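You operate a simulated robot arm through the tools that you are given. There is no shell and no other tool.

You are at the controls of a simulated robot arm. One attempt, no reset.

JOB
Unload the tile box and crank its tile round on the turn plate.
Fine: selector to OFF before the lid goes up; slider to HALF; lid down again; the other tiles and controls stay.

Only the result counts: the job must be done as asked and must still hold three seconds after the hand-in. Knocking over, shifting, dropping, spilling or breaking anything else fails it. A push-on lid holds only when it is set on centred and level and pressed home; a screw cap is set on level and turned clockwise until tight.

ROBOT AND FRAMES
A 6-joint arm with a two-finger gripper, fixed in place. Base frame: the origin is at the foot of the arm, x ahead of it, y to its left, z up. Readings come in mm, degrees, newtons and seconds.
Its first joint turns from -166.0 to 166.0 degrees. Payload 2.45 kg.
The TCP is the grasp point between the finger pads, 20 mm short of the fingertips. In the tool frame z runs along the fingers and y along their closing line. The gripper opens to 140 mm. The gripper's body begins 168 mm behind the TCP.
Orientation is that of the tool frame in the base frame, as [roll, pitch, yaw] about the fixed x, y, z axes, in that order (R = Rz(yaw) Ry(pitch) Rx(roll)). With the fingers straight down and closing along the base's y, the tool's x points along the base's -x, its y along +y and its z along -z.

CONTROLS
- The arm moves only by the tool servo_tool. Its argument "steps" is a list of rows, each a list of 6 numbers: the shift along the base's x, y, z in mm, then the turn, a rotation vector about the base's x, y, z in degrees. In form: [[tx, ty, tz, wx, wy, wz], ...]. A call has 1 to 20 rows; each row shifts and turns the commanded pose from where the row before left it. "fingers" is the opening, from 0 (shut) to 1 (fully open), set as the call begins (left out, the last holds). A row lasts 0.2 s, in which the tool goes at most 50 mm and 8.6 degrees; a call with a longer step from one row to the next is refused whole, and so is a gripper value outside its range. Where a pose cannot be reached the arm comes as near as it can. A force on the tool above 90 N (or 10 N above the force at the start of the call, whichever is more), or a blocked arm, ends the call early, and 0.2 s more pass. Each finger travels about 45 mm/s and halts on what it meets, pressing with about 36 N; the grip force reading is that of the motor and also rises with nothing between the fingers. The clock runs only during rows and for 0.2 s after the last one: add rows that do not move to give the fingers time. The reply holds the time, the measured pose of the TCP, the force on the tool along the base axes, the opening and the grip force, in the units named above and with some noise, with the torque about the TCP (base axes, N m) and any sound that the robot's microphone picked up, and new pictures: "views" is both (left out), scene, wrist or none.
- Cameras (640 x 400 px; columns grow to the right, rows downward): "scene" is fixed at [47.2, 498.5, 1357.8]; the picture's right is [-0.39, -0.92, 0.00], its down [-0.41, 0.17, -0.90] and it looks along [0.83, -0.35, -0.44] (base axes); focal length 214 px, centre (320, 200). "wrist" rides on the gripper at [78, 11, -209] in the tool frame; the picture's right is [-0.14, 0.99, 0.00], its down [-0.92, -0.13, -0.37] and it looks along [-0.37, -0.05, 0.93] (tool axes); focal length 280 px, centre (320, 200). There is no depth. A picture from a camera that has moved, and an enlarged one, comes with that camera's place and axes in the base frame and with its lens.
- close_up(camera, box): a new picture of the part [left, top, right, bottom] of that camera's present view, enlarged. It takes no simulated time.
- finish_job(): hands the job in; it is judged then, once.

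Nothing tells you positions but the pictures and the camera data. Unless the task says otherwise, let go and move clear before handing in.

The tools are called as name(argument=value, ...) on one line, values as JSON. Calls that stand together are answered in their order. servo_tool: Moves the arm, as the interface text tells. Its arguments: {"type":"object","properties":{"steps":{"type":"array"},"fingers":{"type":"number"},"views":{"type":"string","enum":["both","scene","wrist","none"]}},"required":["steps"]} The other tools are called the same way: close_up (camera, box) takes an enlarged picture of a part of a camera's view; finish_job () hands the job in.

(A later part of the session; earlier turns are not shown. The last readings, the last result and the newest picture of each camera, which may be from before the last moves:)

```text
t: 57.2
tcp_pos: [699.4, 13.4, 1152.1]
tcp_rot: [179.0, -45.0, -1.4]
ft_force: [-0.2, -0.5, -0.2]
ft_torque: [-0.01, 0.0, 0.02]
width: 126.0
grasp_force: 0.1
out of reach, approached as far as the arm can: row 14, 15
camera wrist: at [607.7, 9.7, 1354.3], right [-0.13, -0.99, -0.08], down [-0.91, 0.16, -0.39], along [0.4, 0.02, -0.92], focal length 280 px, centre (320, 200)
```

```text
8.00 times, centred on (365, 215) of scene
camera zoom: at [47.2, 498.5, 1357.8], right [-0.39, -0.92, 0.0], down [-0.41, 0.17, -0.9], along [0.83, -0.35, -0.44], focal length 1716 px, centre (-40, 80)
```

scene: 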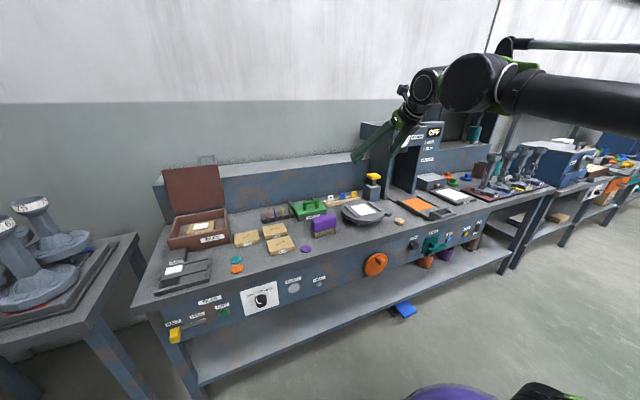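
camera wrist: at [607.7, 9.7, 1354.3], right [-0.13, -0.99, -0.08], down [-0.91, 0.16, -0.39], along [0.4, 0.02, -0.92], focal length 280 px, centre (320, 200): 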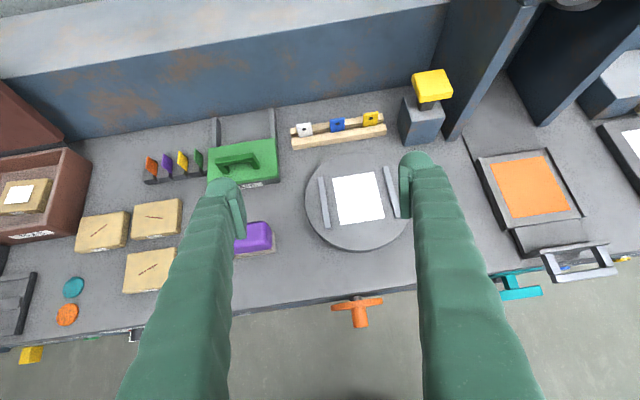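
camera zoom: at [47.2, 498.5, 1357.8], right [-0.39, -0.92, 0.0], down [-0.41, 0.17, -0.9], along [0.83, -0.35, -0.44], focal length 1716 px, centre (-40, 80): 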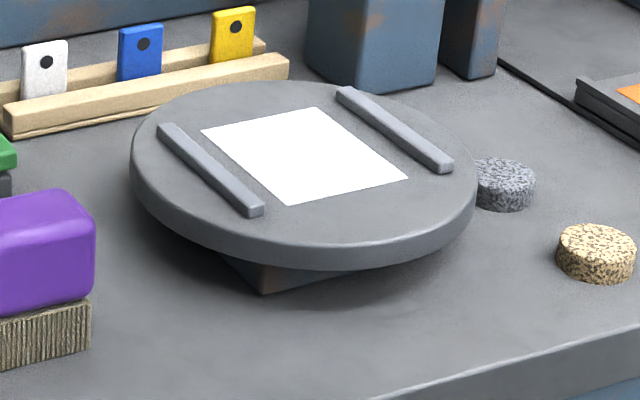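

The plate's white patch spans about x 767–866 and y −90 to −6, so the tile's long side should lie along x between the rails. Now back to the box to pick the tile: hovering above it with a steeper nose-down tilt.

servo_tool(steps=[[10, 46, 0, 0, 0, 0], [10, 46, 0, 0, 0, 0], [10, 46, 0, 0, 0, 0], [10, 46, 0, 0, 0, 0], [10, 46, 0, 0, 0, 0], [10, 46, 0, 0, 0, 0], [10, 46, 0, 0, 0, 0], [10, 46, 0, 0, 0, 0], [15, 46, -5, 0, 0, 0], [15, 46, -5, 0, 0, 0], [15, 46, -5, 0, 0, 0], [15, 46, -5, 0, 0, 0], [15, 46, -10, 0, 0, 0], [15, 46, -10, 0, 0, 0], [0, 10, -30, 0, 5, -3], [0, 0, 0, 0, 0, 0]], fingers=0.86)

```text
t: 60.6
tcp_pos: [868.4, 669.2, 1082.4]
tcp_rot: [179.8, -39.8, -2.7]
ft_force: [0.1, -0.2, -0.2]
ft_torque: [0.02, 0.02, 0.01]
width: 120.6
grasp_force: 0.1
camera wrist: at [795.6, 663.1, 1292.1], right [-0.16, -0.98, -0.09], down [-0.94, 0.17, -0.31], along [0.32, 0.03, -0.95], focal length 280 px, centre (320, 200)
```

scene: 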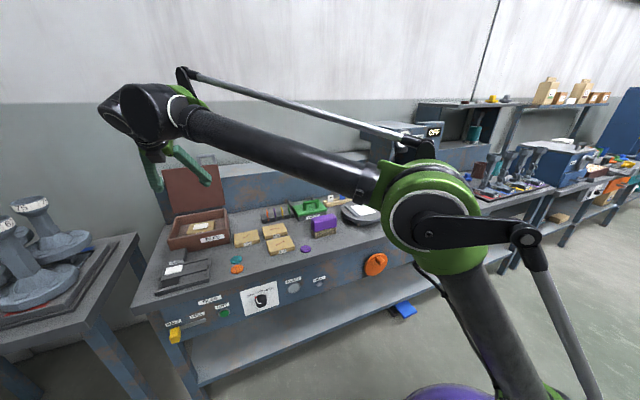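
wrist: 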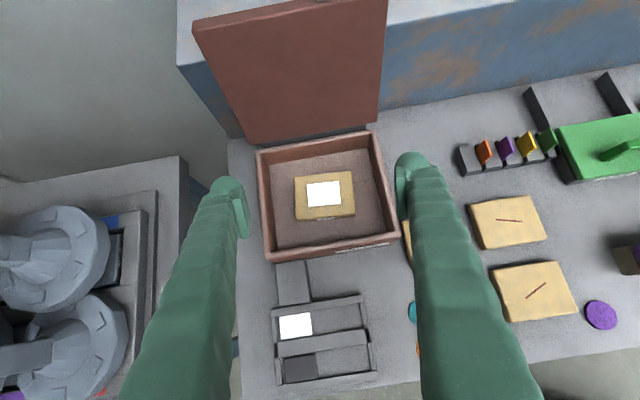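

Hovering well. Zooming in to refine the tile pose before descending.

close_up(camera="wrist", box=[250, 130, 410, 260])

```text
3.08 times, centred on (330, 195) of wrist
camera zoom: at [795.6, 663.1, 1292.1], right [-0.16, -0.98, -0.09], down [-0.94, 0.17, -0.31], along [0.32, 0.03, -0.95], focal length 863 px, centre (289, 215)
```

zoom: 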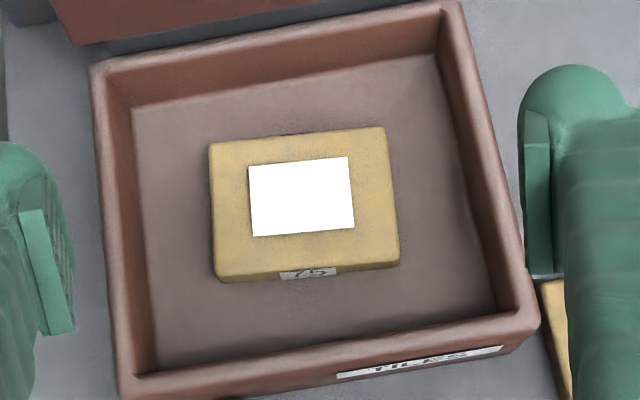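

Tile centre is (954, 671), 101×78 mm, yaw ≈ −5°. I'll match the yaw and descend to just above the tile, straddling its long sides.

servo_tool(steps=[[20, 1, -40, 0, 0, -1.1], [22, 1, -44, 0, 0, -1.1], [22, 0, -44, 0, 0, 0], [21, 0, -44, 0, 0, 0], [0, 0, -10, 0, 0, 0], [0, 0, 0, 0, 0, 0]], fingers=0.86)

close_up(camera="wrist", box=[220, 110, 420, 260])

```text
t: 62.0
tcp_pos: [954.6, 669.7, 899.2]
tcp_rot: [179.9, -39.8, -5.0]
ft_force: [1.1, 0.5, 0.7]
ft_torque: [0.03, 0.0, 0.02]
width: 120.6
grasp_force: 0.0
camera wrist: at [881.0, 666.2, 1108.5], right [-0.19, -0.98, -0.09], down [-0.93, 0.21, -0.31], along [0.32, 0.02, -0.95], focal length 280 px, centre (320, 200)
```

scene: 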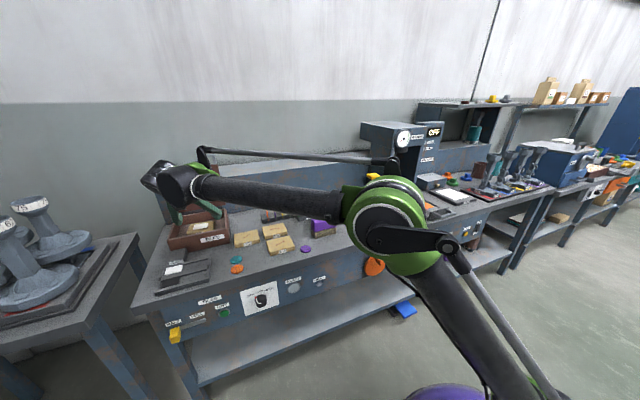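
wrist: 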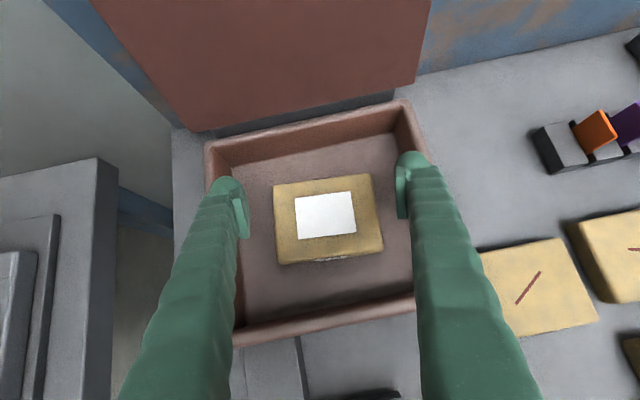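

```text
2.67 times, centred on (320, 185) of wrist
camera zoom: at [881.0, 666.2, 1108.5], right [-0.19, -0.98, -0.09], down [-0.93, 0.21, -0.31], along [0.32, 0.02, -0.95], focal length 748 px, centre (320, 240)
```

zoom: 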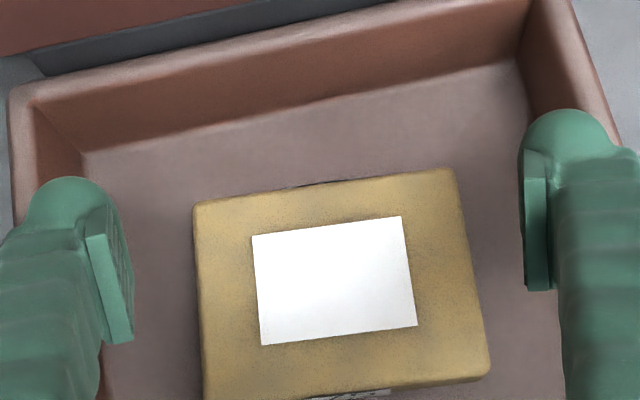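

Comparing the three views, the tile top is at about z≈852 and the centre at (949, 671). I'll centre on it and lower the fingers alongside, watching for contact.

servo_tool(steps=[[-4, 1, -12, 0, 0, 0], [-3, 0.5, -12, 0, 0, 0], [0, 0, -10, 0, 0, 0], [0, 0, -6, 0, 0, 0], [0, 0, -3, 0, 0, 0], [0, 0, 0, 0, 0, 0]], views="wrist")

close_up(camera="wrist", box=[220, 130, 420, 280])

```text
t: 63.4
tcp_pos: [946.6, 671.3, 856.2]
tcp_rot: [179.8, -39.7, -5.0]
ft_force: [-0.3, -0.3, 1.2]
ft_torque: [0.02, 0.02, -0.02]
width: 120.4
grasp_force: 0.1
camera wrist: at [873.3, 668.1, 1065.2], right [-0.19, -0.98, -0.09], down [-0.93, 0.21, -0.31], along [0.32, 0.02, -0.95], focal length 280 px, centre (320, 200)
```

wrist: 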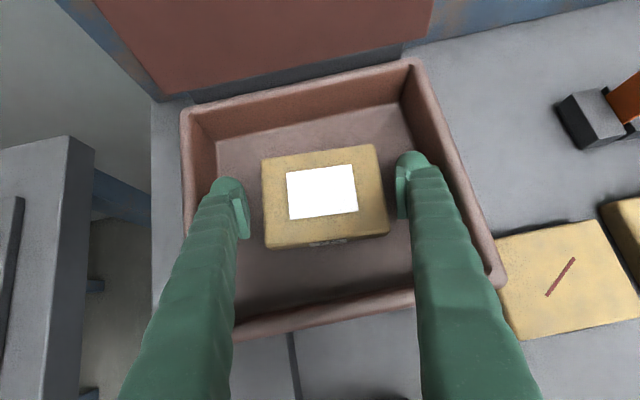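

```text
2.67 times, centred on (320, 205) of wrist
camera zoom: at [873.3, 668.1, 1065.2], right [-0.19, -0.98, -0.09], down [-0.93, 0.21, -0.31], along [0.32, 0.02, -0.95], focal length 748 px, centre (320, 187)
```

zoom: 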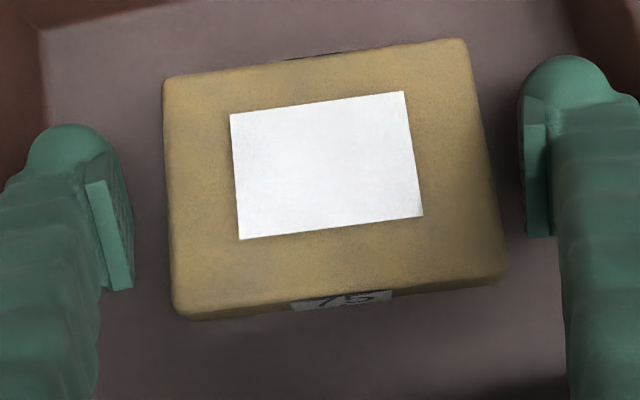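

Well centred: the tile is between the pads with equal gaps and no contact force. Closing the grip.

servo_tool(steps=[[0, 0, 0, 0, 0, 0], [0, 0, 0, 0, 0, 0], [0, 0, 0, 0, 0, 0], [0, 0, 0, 0, 0, 0], [0, 0, 0, 0, 0, 0]], fingers=0.0, views="wrist")

close_up(camera="wrist", box=[220, 130, 420, 280])

```text
t: 64.6
tcp_pos: [946.5, 671.2, 855.3]
tcp_rot: [179.8, -39.9, -5.0]
ft_force: [-0.7, -1.1, 1.9]
ft_torque: [0.04, 0.08, 0.01]
width: 102.4
grasp_force: 36.2
camera wrist: at [873.2, 668.0, 1065.4], right [-0.19, -0.98, -0.09], down [-0.93, 0.21, -0.31], along [0.32, 0.02, -0.95], focal length 280 px, centre (320, 200)
```

wrist: 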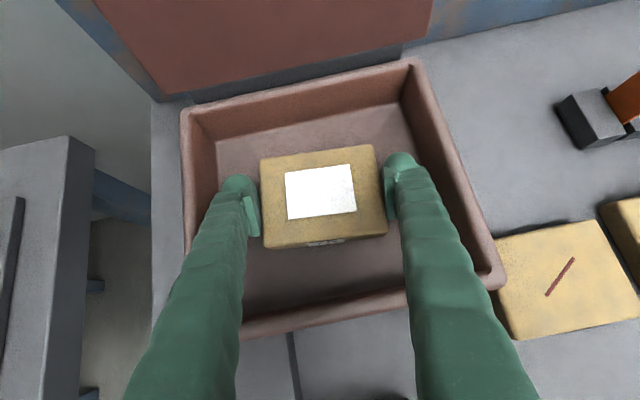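

```text
2.67 times, centred on (320, 205) of wrist
camera zoom: at [873.2, 668.0, 1065.4], right [-0.19, -0.98, -0.09], down [-0.93, 0.21, -0.31], along [0.32, 0.02, -0.95], focal length 748 px, centre (320, 187)
```

zoom: 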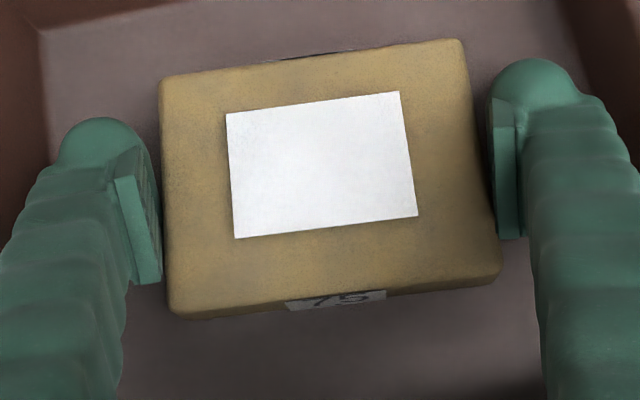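

Gripped at 102 mm with 36 N. I'll lift 15 mm gently and check that the tile comes up level.

servo_tool(steps=[[0, 0, 4, 0, 0, 0], [0, 0, 5, 0, 0, 0], [0, 0, 6, 0, 0, 0], [0, 0, 0, 0, 0, 0]], views="both")

close_up(camera="wrist", box=[220, 130, 420, 280])

close_up(camera="scene", box=[150, 160, 270, 260])

```text
t: 65.6
tcp_pos: [945.9, 672.4, 870.3]
tcp_rot: [179.8, -39.8, -5.1]
ft_force: [0.6, -0.3, -2.6]
ft_torque: [-0.01, 0.03, -0.05]
width: 102.1
grasp_force: 35.5
camera wrist: at [872.9, 668.1, 1080.5], right [-0.19, -0.98, -0.09], down [-0.93, 0.21, -0.31], along [0.32, 0.02, -0.95], focal length 280 px, centre (320, 200)
```

scene: 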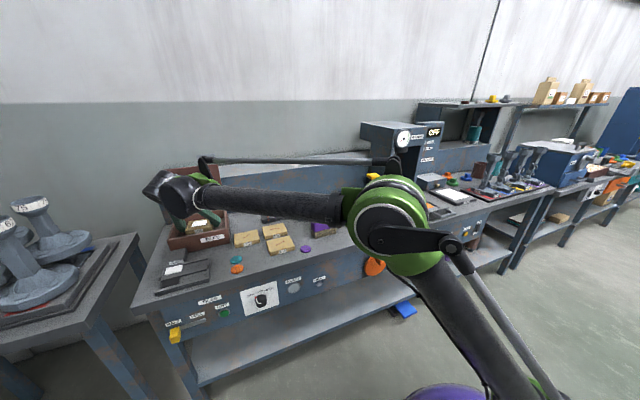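
wrist: 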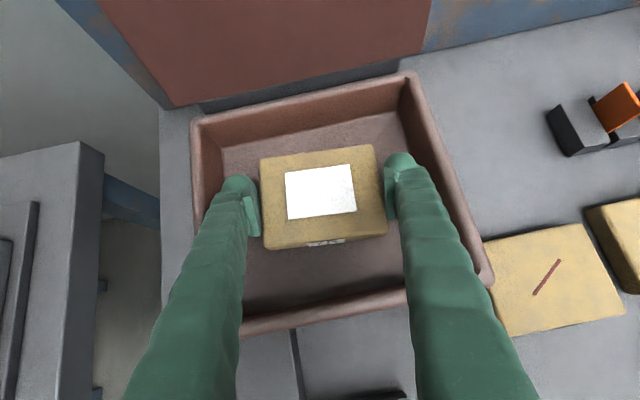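

```text
2.67 times, centred on (320, 205) of wrist
camera zoom: at [872.9, 668.1, 1080.5], right [-0.19, -0.98, -0.09], down [-0.93, 0.21, -0.31], along [0.32, 0.02, -0.95], focal length 748 px, centre (320, 187)
```

zoom: 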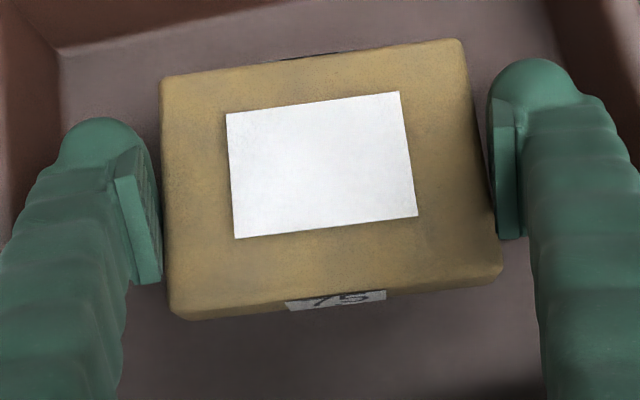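

```text
4.00 times, centred on (210, 210) of scene
camera zoom: at [47.2, 498.5, 1357.8], right [-0.39, -0.92, 0.0], down [-0.41, 0.17, -0.9], along [0.83, -0.35, -0.44], focal length 858 px, centre (760, 160)
```

zoom: 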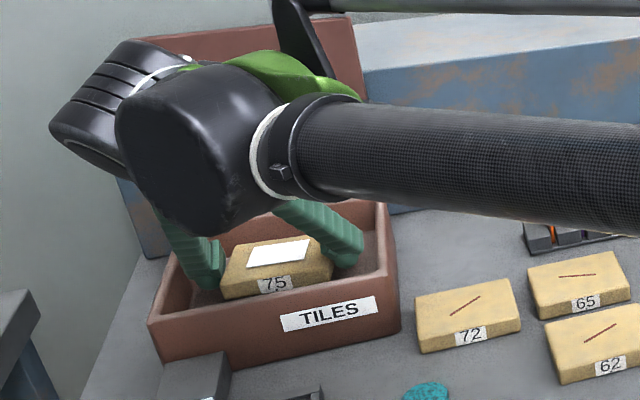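

The tile is held level, weighing about 0.27 kg. Lifting it clear of the box, then swinging back and towards the plate while yawing the tool −85° so the long side ends along x.

servo_tool(steps=[[0, 0, 15, 0, 0, 0], [0, 0, 30, 0, 0, 0], [-5, 0, 35, 0, 0, 0], [-5, 0, 35, 0, 0, 0], [-10, 0, 35, 0, 0, 0], [-15, -5, 30, 0, 0, 0], [-15, -20, 10, 0, 0, -4], [-15, -30, 0, 0, 0, -5], [-15, -35, 0, 0, 0, -5], [-15, -40, 0, 0, 0, -5], [-10, -40, 0, 0, 0, -5], [-5, -40, 0, 0, 0, -5], [0, -40, 0, 0, 0, -5], [0, -40, 0, 0, 0, -5], [0, 0, 0, 0, 0, 0]])

```text
t: 68.8
tcp_pos: [836.4, 381.8, 1060.1]
tcp_rot: [179.8, -39.8, -44.1]
ft_force: [-0.1, -0.3, -2.5]
ft_torque: [0.01, 0.0, -0.01]
width: 102.1
grasp_force: 36.2
camera wrist: at [776.5, 425.4, 1270.6], right [-0.77, -0.64, -0.09], down [-0.59, 0.75, -0.31], along [0.26, -0.18, -0.95], focal length 280 px, centre (320, 200)
```

scene: 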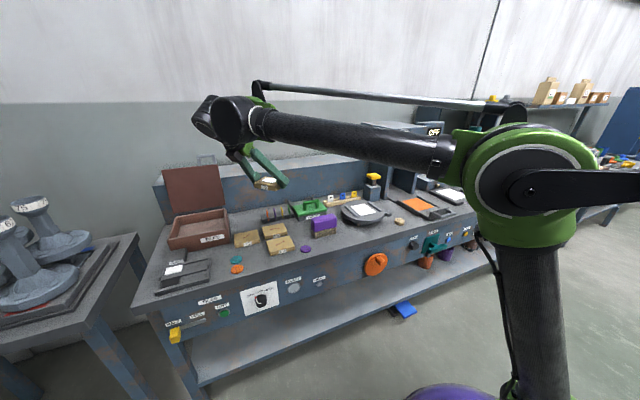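
wrist: 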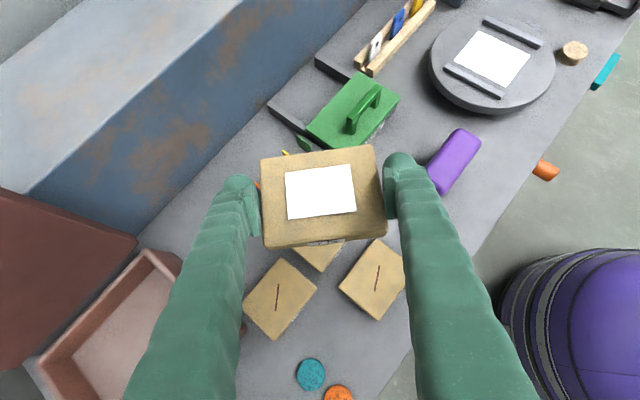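

Tile held steadily. Continuing to hover over the plate with yaw −90°.

servo_tool(steps=[[-2, -39, 0, 0, 0, -4.6], [-2, -39, 0, 0, 0, -4.6], [-2, -39, 0, 0, 0, -4.6], [-2, -39, 0, 0, 0, -4.6], [-2, -39, 0, 0, 0, -4.6], [-2, -39, 0, 0, 0, -4.6], [-2, -39, 0, 0, 0, -4.6], [-2, -39, -10, 0, 0, -4.6], [-2, -39, -15, 0, 0, -4.6], [-2, -39, -15, 0, 0, -4.5], [0, -37, -20, 0, 0, 0], [0, 0, 0, 0, 0, 0]])

close_up(camera="wrist", box=[200, 80, 460, 280])

```text
t: 71.4
tcp_pos: [815.0, -45.2, 1001.9]
tcp_rot: [179.8, -39.8, -89.9]
ft_force: [0.3, -0.1, -2.7]
ft_torque: [0.02, -0.01, -0.01]
width: 101.9
grasp_force: 36.5
camera wrist: at [805.3, 29.1, 1210.7], right [-0.99, 0.11, -0.09], down [0.13, 0.94, -0.31], along [0.05, -0.31, -0.95], focal length 280 px, centre (320, 200)
```

scene: 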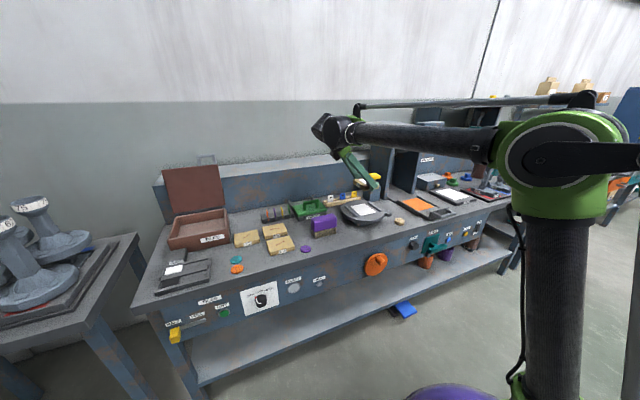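
wrist: 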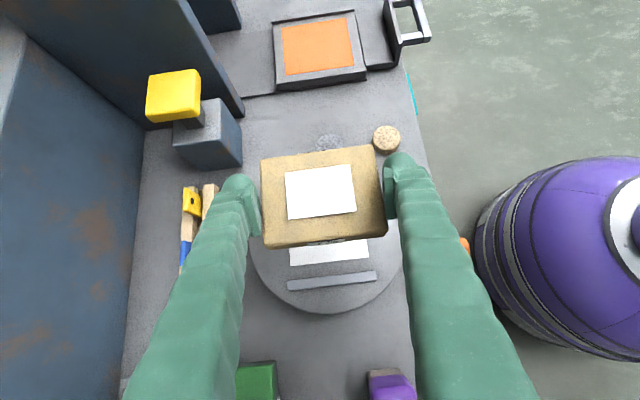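

```text
2.00 times, centred on (330, 180) of wrist
camera zoom: at [805.3, 29.1, 1210.7], right [-0.99, 0.11, -0.09], down [0.13, 0.94, -0.31], along [0.05, -0.31, -0.95], focal length 561 px, centre (300, 240)
```

zoom: 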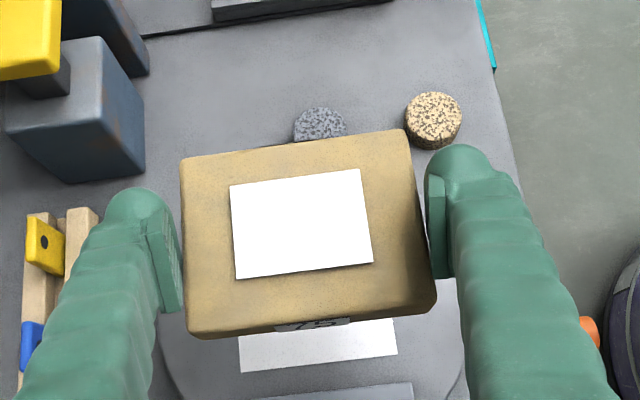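

In position over the plate; part of the white patch and one rail show below the tile. Zooming there for precise alignment.

close_up(camera="wrist", box=[230, 225, 430, 325])

close_up(camera="scene", box=[330, 150, 410, 240])

```text
3.20 times, centred on (330, 275) of wrist
camera zoom: at [805.3, 29.1, 1210.7], right [-0.99, 0.11, -0.09], down [0.13, 0.94, -0.31], along [0.05, -0.31, -0.95], focal length 897 px, centre (288, -40)
```

zoom: 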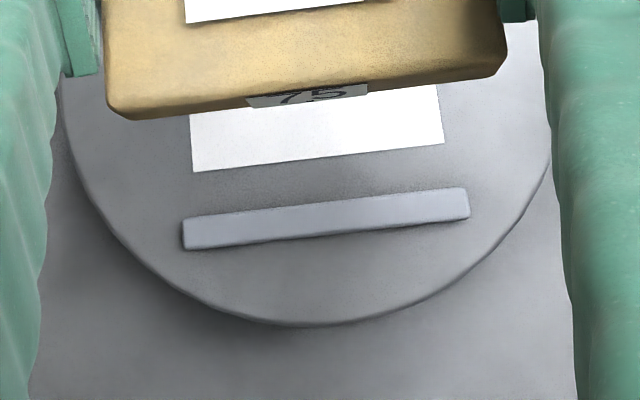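

```text
4.44 times, centred on (370, 195) of scene
camera zoom: at [47.2, 498.5, 1357.8], right [-0.39, -0.92, 0.0], down [-0.41, 0.17, -0.9], along [0.83, -0.35, -0.44], focal length 953 px, centre (98, 222)
```

zoom: 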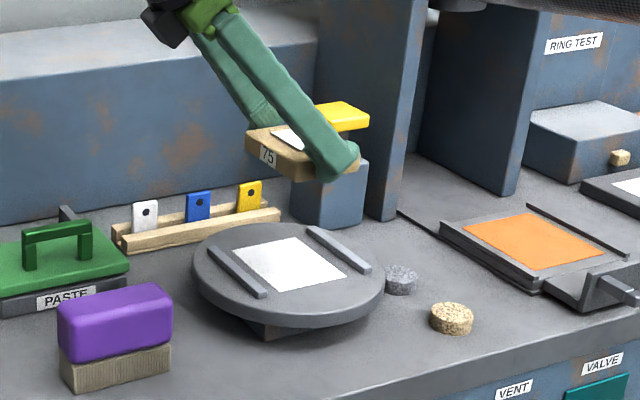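

The plate centre comes out at (820.5, −47.5), so the tile needs +5.5 mm in x. I'll shift and descend to a little above the plate.

servo_tool(steps=[[3, 0, -20, 0, 0, 0], [2.5, 0, -25, 0, 0, 0], [0, 0, -25, 0, 0, 0], [0, 0, -20, 0, 0, 0], [0, 0, -12, 0, 0, 0], [0, 0, 0, 0, 0, 0]])

close_up(camera="wrist", box=[220, 130, 440, 310])

close_up(camera="scene", box=[330, 180, 410, 240])

```text
t: 72.8
tcp_pos: [819.7, -45.4, 898.3]
tcp_rot: [179.9, -39.8, -89.8]
ft_force: [0.2, 0.3, -3.0]
ft_torque: [0.01, -0.03, -0.01]
width: 101.7
grasp_force: 35.6
camera wrist: at [810.5, 28.5, 1108.5], right [-0.99, 0.11, -0.09], down [0.13, 0.94, -0.31], along [0.05, -0.31, -0.95], focal length 280 px, centre (320, 200)
```

scene: 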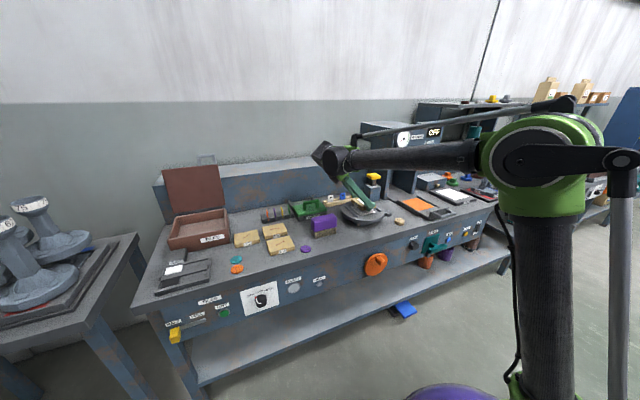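
wrist: 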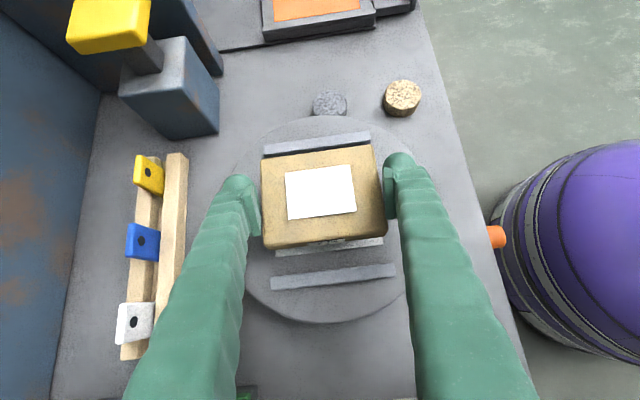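

```text
2.22 times, centred on (330, 220) of wrist
camera zoom: at [810.5, 28.5, 1108.5], right [-0.99, 0.11, -0.09], down [0.13, 0.94, -0.31], along [0.05, -0.31, -0.95], focal length 623 px, centre (298, 156)
```

zoom: 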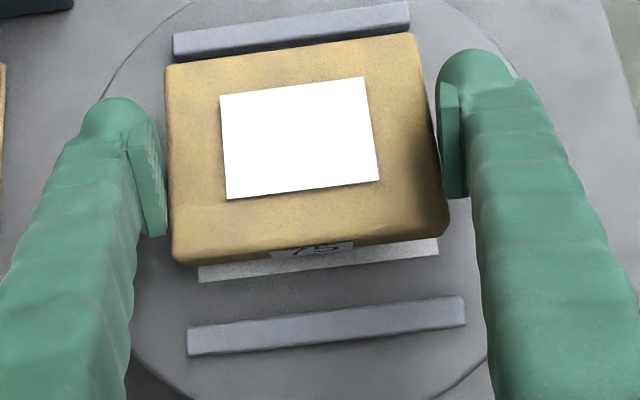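

```text
6.67 times, centred on (370, 210) of scene
camera zoom: at [47.2, 498.5, 1357.8], right [-0.39, -0.92, 0.0], down [-0.41, 0.17, -0.9], along [0.83, -0.35, -0.44], focal length 1430 px, centre (-13, 133)
```

zoom: 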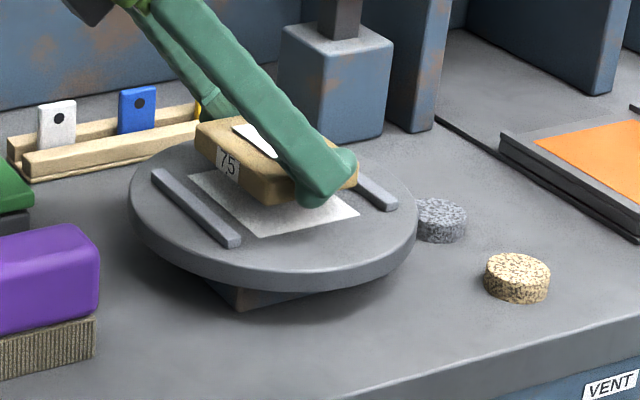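

Tile is centred between the rails and over the patch. Lowering in small steps until it touches.

servo_tool(steps=[[0.5, 0, -4, 0, 0, 0], [0, 0, -4, 0, 0, 0], [0, 0, -2, 0, 0, 0], [0, 0, 0, 0, 0, 0]], views="none")

servo_tool(steps=[[0, 0, -1.5, 0, 0, 0], [0, 0, -1.5, 0, 0, 0], [0, 0, 0, 0, 0, 0]], views="scene")

close_up(camera="scene", box=[330, 180, 410, 240])

```text
t: 73.8
tcp_pos: [821.6, -43.9, 888.8]
tcp_rot: [179.8, -39.8, -89.9]
ft_force: [-0.5, 0.6, -2.3]
ft_torque: [0.01, 0.0, -0.02]
width: 102.0
grasp_force: 35.8
```

```text
t: 74.6
tcp_pos: [823.3, -45.1, 886.5]
tcp_rot: [179.7, -39.8, -89.8]
ft_force: [0.0, 0.9, -2.1]
ft_torque: [0.03, 0.02, -0.01]
width: 101.5
grasp_force: 36.3
```

scene: 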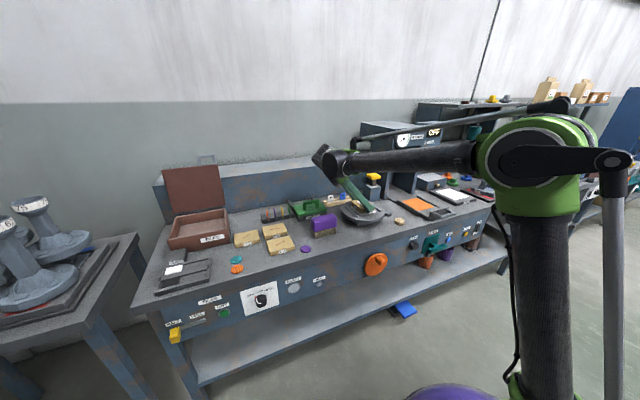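

```text
6.67 times, centred on (370, 210) of scene
camera zoom: at [47.2, 498.5, 1357.8], right [-0.39, -0.92, 0.0], down [-0.41, 0.17, -0.9], along [0.83, -0.35, -0.44], focal length 1430 px, centre (-13, 133)
```

zoom: 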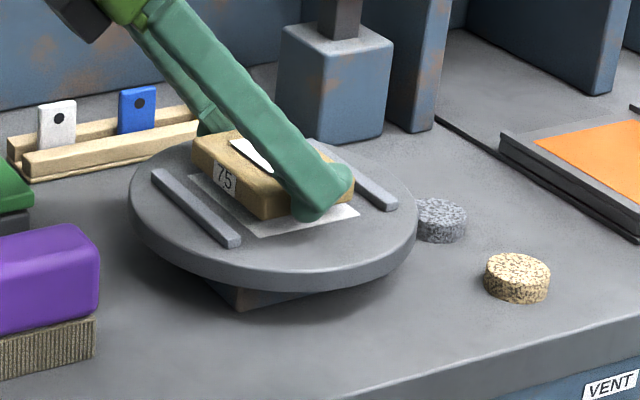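

Almost there. Continuing in 1.5 mm steps.

servo_tool(steps=[[0, 0, -1.5, 0, 0, 0], [0, 0, -1.5, 0, 0, 0], [0, 0, 0, 0, 0, 0]], views="none")

servo_tool(steps=[[0, 0, -1, 0, 0, 0], [0, 0, -1, 0, 0, 0], [0, 0, 0, 0, 0, 0]], views="wrist")

close_up(camera="scene", box=[330, 180, 410, 240])

```text
t: 75.4
tcp_pos: [821.9, -46.9, 882.7]
tcp_rot: [179.8, -39.8, -90.0]
ft_force: [-0.2, -0.1, -2.0]
ft_torque: [-0.02, 0.0, -0.04]
width: 101.4
grasp_force: 35.5
```

```text
t: 76.2
tcp_pos: [822.4, -45.9, 881.2]
tcp_rot: [179.8, -39.8, -89.9]
ft_force: [-0.4, -0.4, -1.4]
ft_torque: [-0.02, 0.0, -0.01]
width: 101.4
grasp_force: 36.4
camera wrist: at [812.7, 28.1, 1090.4], right [-0.99, 0.11, -0.09], down [0.13, 0.94, -0.31], along [0.05, -0.31, -0.95], focal length 280 px, centre (320, 200)
```

wrist: 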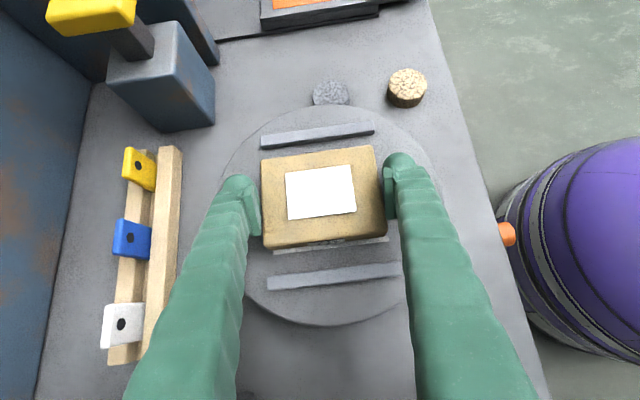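

```text
6.67 times, centred on (370, 210) of scene
camera zoom: at [47.2, 498.5, 1357.8], right [-0.39, -0.92, 0.0], down [-0.41, 0.17, -0.9], along [0.83, -0.35, -0.44], focal length 1430 px, centre (-13, 133)
```

zoom: 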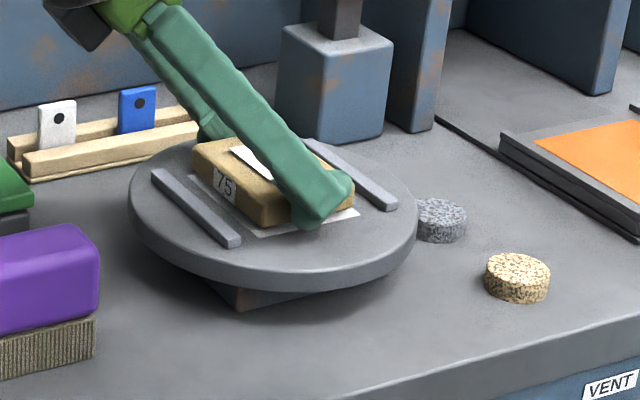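

servo_tool(steps=[[0, 0, -1, 0, 0, 0], [0, 0, -1, 0, 0, 0], [0, 0, 0, 0, 0, 0]], views="none")

servo_tool(steps=[[0, 0, -1, 0, 0, 0], [0, 0, 0, 0, 0, 0]], views="wrist")

close_up(camera="scene", box=[330, 180, 410, 240])

```text
t: 77.0
tcp_pos: [821.4, -46.0, 878.2]
tcp_rot: [179.8, -39.8, -89.9]
ft_force: [0.6, -0.2, -1.8]
ft_torque: [-0.02, -0.02, 0.01]
width: 101.3
grasp_force: 35.2
```

```text
t: 77.6
tcp_pos: [823.3, -45.3, 878.0]
tcp_rot: [179.8, -39.8, -89.9]
ft_force: [0.1, -0.3, -2.4]
ft_torque: [0.0, 0.0, 0.0]
width: 101.4
grasp_force: 35.7
camera wrist: at [812.7, 28.5, 1087.3], right [-0.99, 0.11, -0.09], down [0.13, 0.94, -0.31], along [0.05, -0.31, -0.95], focal length 280 px, centre (320, 200)
```

wrist: 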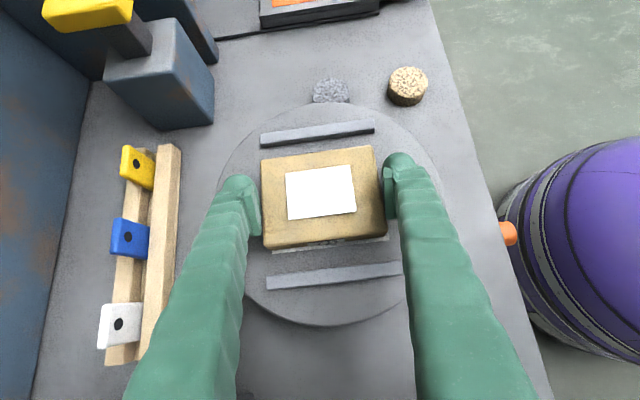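

```text
6.67 times, centred on (370, 210) of scene
camera zoom: at [47.2, 498.5, 1357.8], right [-0.39, -0.92, 0.0], down [-0.41, 0.17, -0.9], along [0.83, -0.35, -0.44], focal length 1430 px, centre (-13, 133)
```

zoom: 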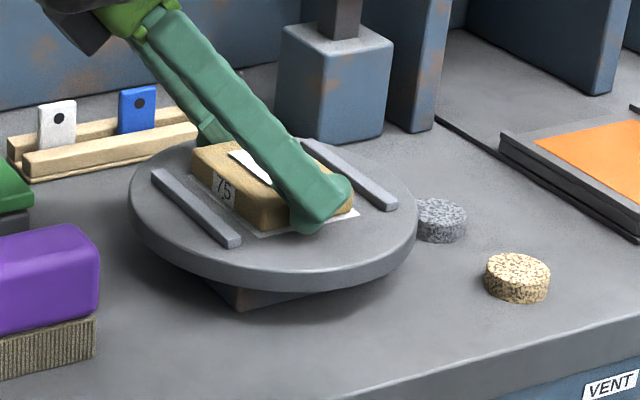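

Still no load on the plate. A few more 1 mm steps.

servo_tool(steps=[[0, 0, -1, 0, 0, 0], [0, 0, -1, 0, 0, 0], [0, 0, 0, 0, 0, 0]], views="none")

servo_tool(steps=[[0, 0, -1, 0, 0, 0], [0, 0, 0, 0, 0, 0]], views="none")

close_up(camera="scene", box=[330, 180, 410, 240])

```text
t: 78.4
tcp_pos: [822.6, -46.3, 877.0]
tcp_rot: [179.8, -39.8, -89.9]
ft_force: [8.3, 0.4, 16.1]
ft_torque: [-0.41, -0.21, 0.18]
width: 101.2
grasp_force: 36.2
```

```text
t: 79.0
tcp_pos: [822.5, -45.0, 875.7]
tcp_rot: [179.9, -39.7, -89.9]
ft_force: [11.8, 3.3, 42.1]
ft_torque: [0.84, -0.08, -0.05]
width: 101.3
grasp_force: 36.0
```

```text
6.67 times, centred on (370, 210) of scene
camera zoom: at [47.2, 498.5, 1357.8], right [-0.39, -0.92, 0.0], down [-0.41, 0.17, -0.9], along [0.83, -0.35, -0.44], focal length 1430 px, centre (-13, 133)
```

zoom: 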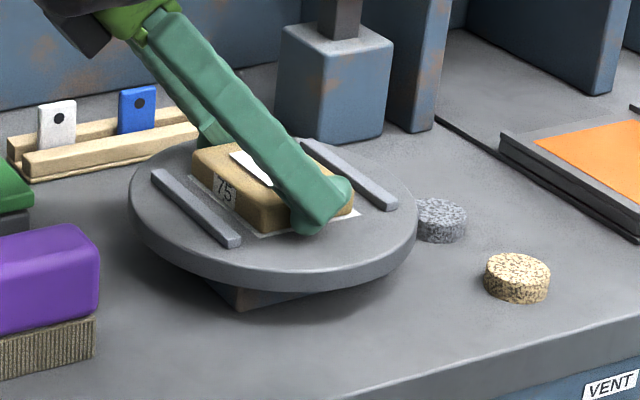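

Contact made (tile seated on the plate). I'll relieve the pressure slightly, then open the fingers.

servo_tool(steps=[[0, 0, 1.2, 0, 0, 0], [0, 0, 0, 0, 0, 0]], views="none")

servo_tool(steps=[[0, 0, 0, 0, 0, 0], [0, 0, 0, 0, 0, 0], [0, 0, 0, 0, 0, 0]], fingers=0.88)

close_up(camera="scene", box=[330, 180, 410, 240])

close_up(camera="wrist", box=[220, 110, 420, 310])

```text
t: 79.6
tcp_pos: [822.5, -44.6, 876.3]
tcp_rot: [179.9, -39.8, -90.0]
ft_force: [5.8, 4.4, 25.9]
ft_torque: [0.29, -0.49, -0.03]
width: 101.3
grasp_force: 36.0
```

```text
t: 80.4
tcp_pos: [823.0, -46.7, 875.7]
tcp_rot: [179.8, -39.8, -89.8]
ft_force: [0.3, 0.8, -0.1]
ft_torque: [-0.01, 0.04, -0.03]
width: 123.1
grasp_force: 0.1
camera wrist: at [812.6, 27.9, 1085.8], right [-0.99, 0.11, -0.09], down [0.13, 0.94, -0.31], along [0.05, -0.31, -0.95], focal length 280 px, centre (320, 200)
```

scene: 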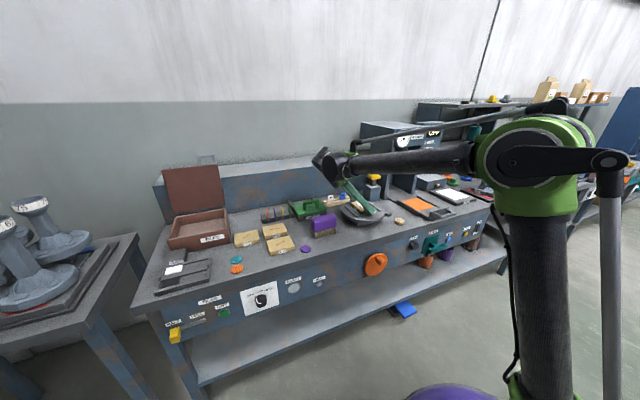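
wrist: 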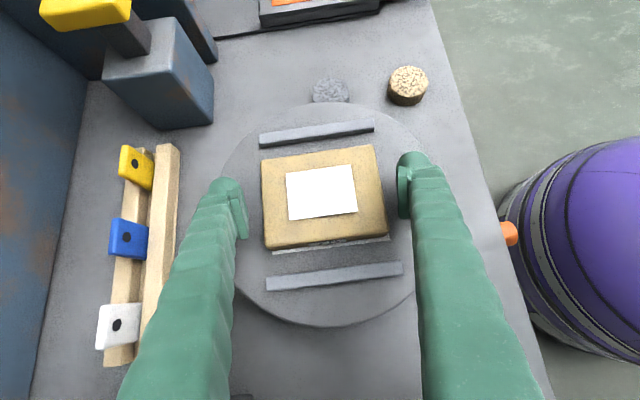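

```text
6.67 times, centred on (370, 210) of scene
camera zoom: at [47.2, 498.5, 1357.8], right [-0.39, -0.92, 0.0], down [-0.41, 0.17, -0.9], along [0.83, -0.35, -0.44], focal length 1430 px, centre (-13, 133)
```

zoom: 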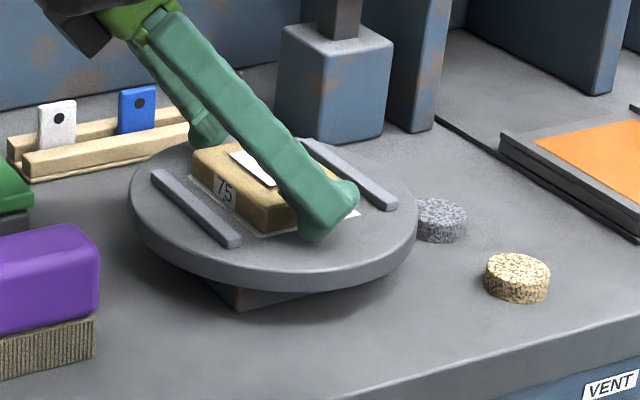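

```text
2.00 times, centred on (320, 210) of wrist
camera zoom: at [812.6, 27.9, 1085.8], right [-0.99, 0.11, -0.09], down [0.13, 0.94, -0.31], along [0.05, -0.31, -0.95], focal length 561 px, centre (320, 180)
```

zoom: 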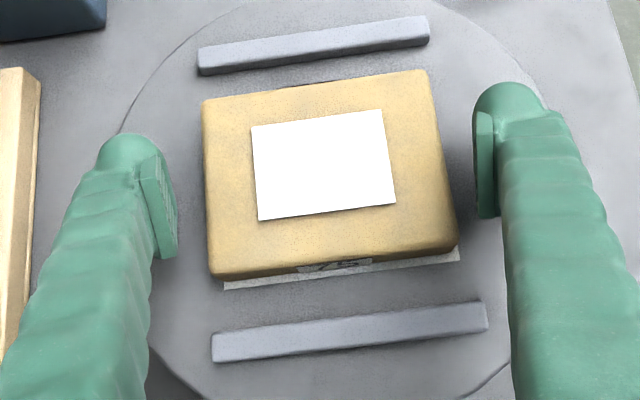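

The tile sits flat on the patch, centred between the rails. Lifting the open fingers straight up and clear.

servo_tool(steps=[[0, 0, 10, 0, 0, 0], [0, 0, 20, 0, 0, 0], [0, 10, 40, 0, 0, 0], [0, 15, 40, 0, 0, 0], [-10, 20, 40, 0, 0, 0], [-20, 20, 30, 0, 0, 0], [-30, 20, 20, 0, 0, 0], [0, 0, 0, 0, 0, 0]], fingers=0.88)

close_up(camera="scene", box=[330, 180, 410, 240])

close_up(camera="scene", box=[345, 240, 425, 290])

```text
t: 82.2
tcp_pos: [762.1, 37.3, 1077.5]
tcp_rot: [179.8, -39.9, -89.8]
ft_force: [0.6, 0.7, 0.1]
ft_torque: [0.01, 0.04, 0.04]
width: 123.2
grasp_force: 0.1
camera wrist: at [751.6, 111.5, 1288.4], right [-0.99, 0.11, -0.09], down [0.13, 0.94, -0.31], along [0.05, -0.31, -0.95], focal length 280 px, centre (320, 200)
```

scene: 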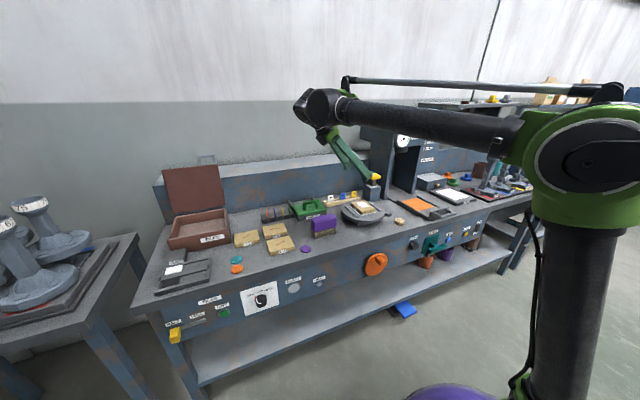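
wrist: 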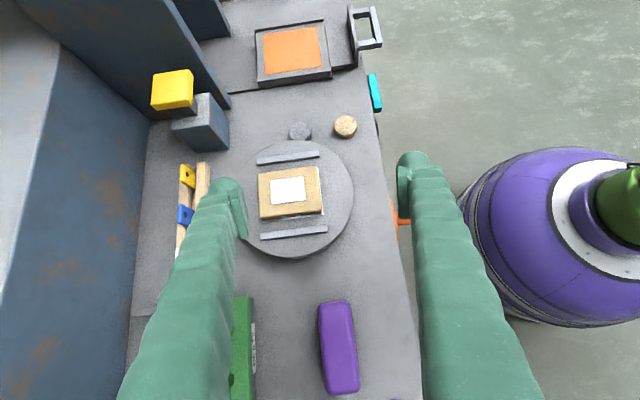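

```text
6.67 times, centred on (370, 210) of scene
camera zoom: at [47.2, 498.5, 1357.8], right [-0.39, -0.92, 0.0], down [-0.41, 0.17, -0.9], along [0.83, -0.35, -0.44], focal length 1430 px, centre (-13, 133)
```

zoom: 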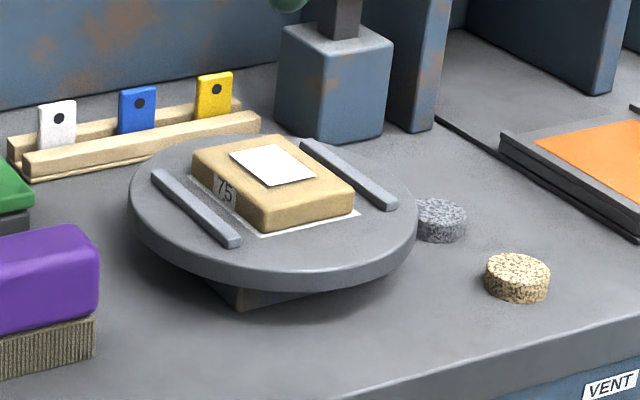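

```text
8.00 times, centred on (385, 265) of scene
camera zoom: at [47.2, 498.5, 1357.8], right [-0.39, -0.92, 0.0], down [-0.41, 0.17, -0.9], along [0.83, -0.35, -0.44], focal length 1716 px, centre (-200, -320)
```

zoom: 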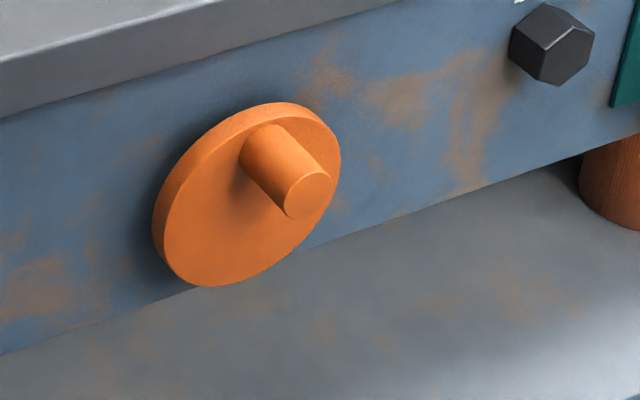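

The tile is neatly placed. Next the crank: backing off over the front of the bench and turning the tool to face the panel (yaw ≈ −20°).

servo_tool(steps=[[-40, 0, 0, 0, 0, 0], [-40, 0, 0, 0, 0, 7], [-40, 0, 0, 0, 0, 7], [-40, 0, 0, 0, 0, 7], [-30, 0, -10, 0, 0, 7], [-20, 0, -15, 0, 0, 7], [-10, 0, -20, 0, 0, 7], [0, 0, -20, 0, 0, 7], [0, 0, -20, 0, 0, 7], [0, -3, -20, 0, 0, 7], [0, -3, -20, 0, 0, 7], [0, 0, 0, 0, 0, 0]], fingers=0.5)

```text
t: 84.8
tcp_pos: [542.4, 33.3, 949.9]
tcp_rot: [179.8, -39.9, -19.8]
ft_force: [-0.7, -0.5, -0.4]
ft_torque: [-0.03, -0.01, 0.0]
width: 69.9
grasp_force: 0.0
camera wrist: at [470.3, 49.2, 1160.1], right [-0.44, -0.9, -0.09], down [-0.84, 0.44, -0.31], along [0.31, -0.06, -0.95], focal length 280 px, centre (320, 200)
```

scene: 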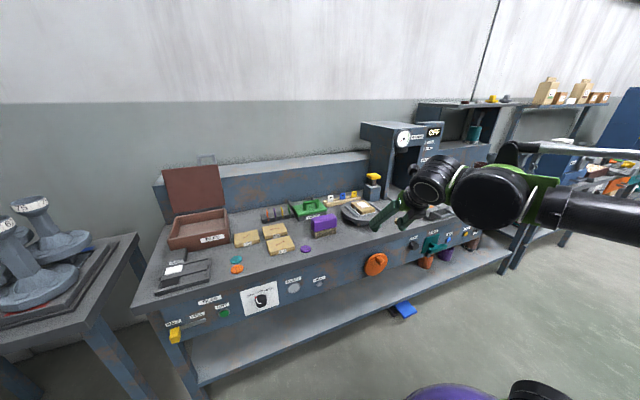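
wrist: 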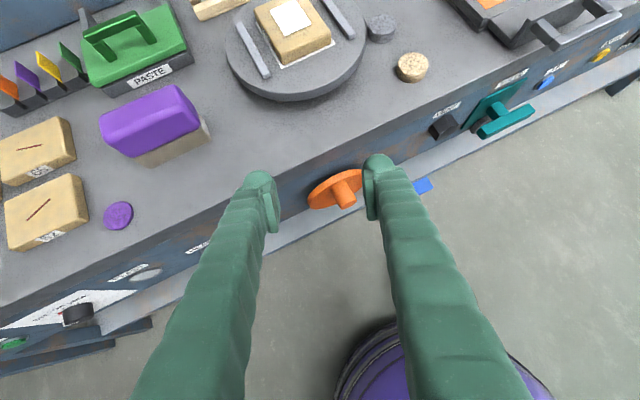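

Good view of the crank. I'll raise the nose a little and descend to crank height, staying in front of it.

servo_tool(steps=[[0, 0, -35, -2.5, -7, 0], [0, 0, -35, -2.5, -7, 0], [0, 0, -35, 0, 0, 0], [0, 0, -35, 0, 0, 0], [0, 0, -30, 0, 0, 0], [0, 0, 0, 0, 0, 0]])

close_up(camera="wrist", box=[250, 100, 450, 225])

```text
t: 86.2
tcp_pos: [540.2, 34.0, 780.0]
tcp_rot: [179.9, -54.6, -20.0]
ft_force: [0.6, 0.8, 0.1]
ft_torque: [0.02, 0.0, 0.0]
width: 70.2
grasp_force: 0.0
camera wrist: at [419.8, 67.1, 963.8], right [-0.41, -0.9, -0.11], down [-0.74, 0.41, -0.54], along [0.53, -0.14, -0.84], focal length 280 px, centre (320, 200)
```

scene: 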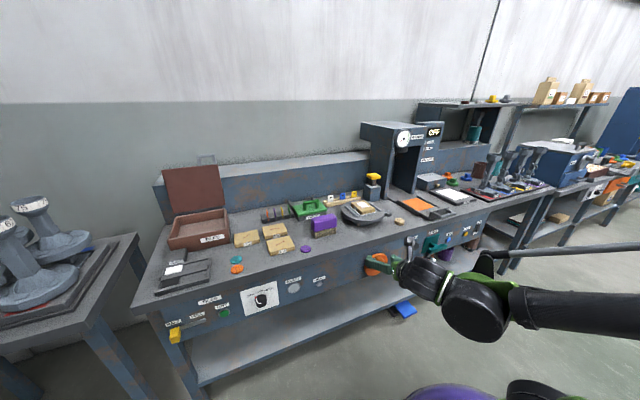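
wrist: 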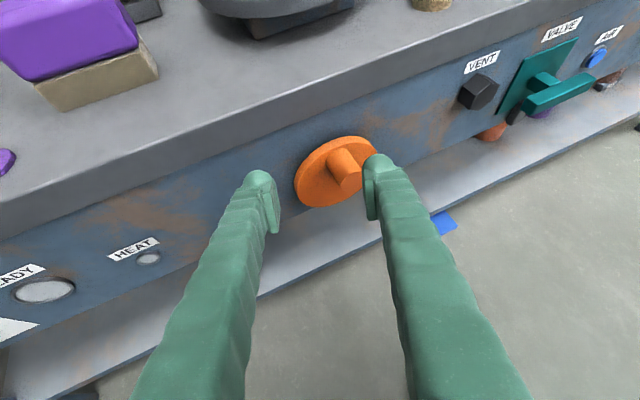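

```text
3.20 times, centred on (350, 162) of wrist
camera zoom: at [419.8, 67.1, 963.8], right [-0.41, -0.9, -0.11], down [-0.74, 0.41, -0.54], along [0.53, -0.14, -0.84], focal length 897 px, centre (224, 320)
```

zoom: 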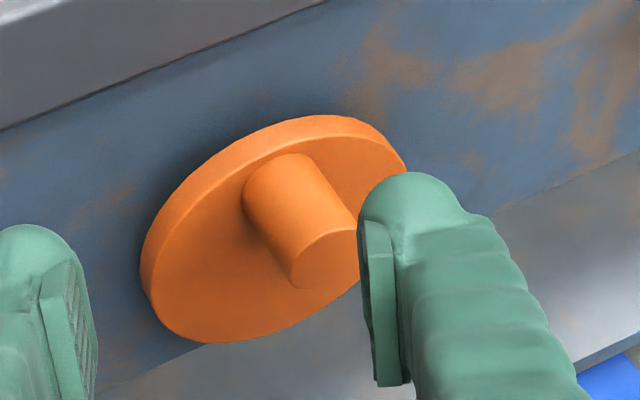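

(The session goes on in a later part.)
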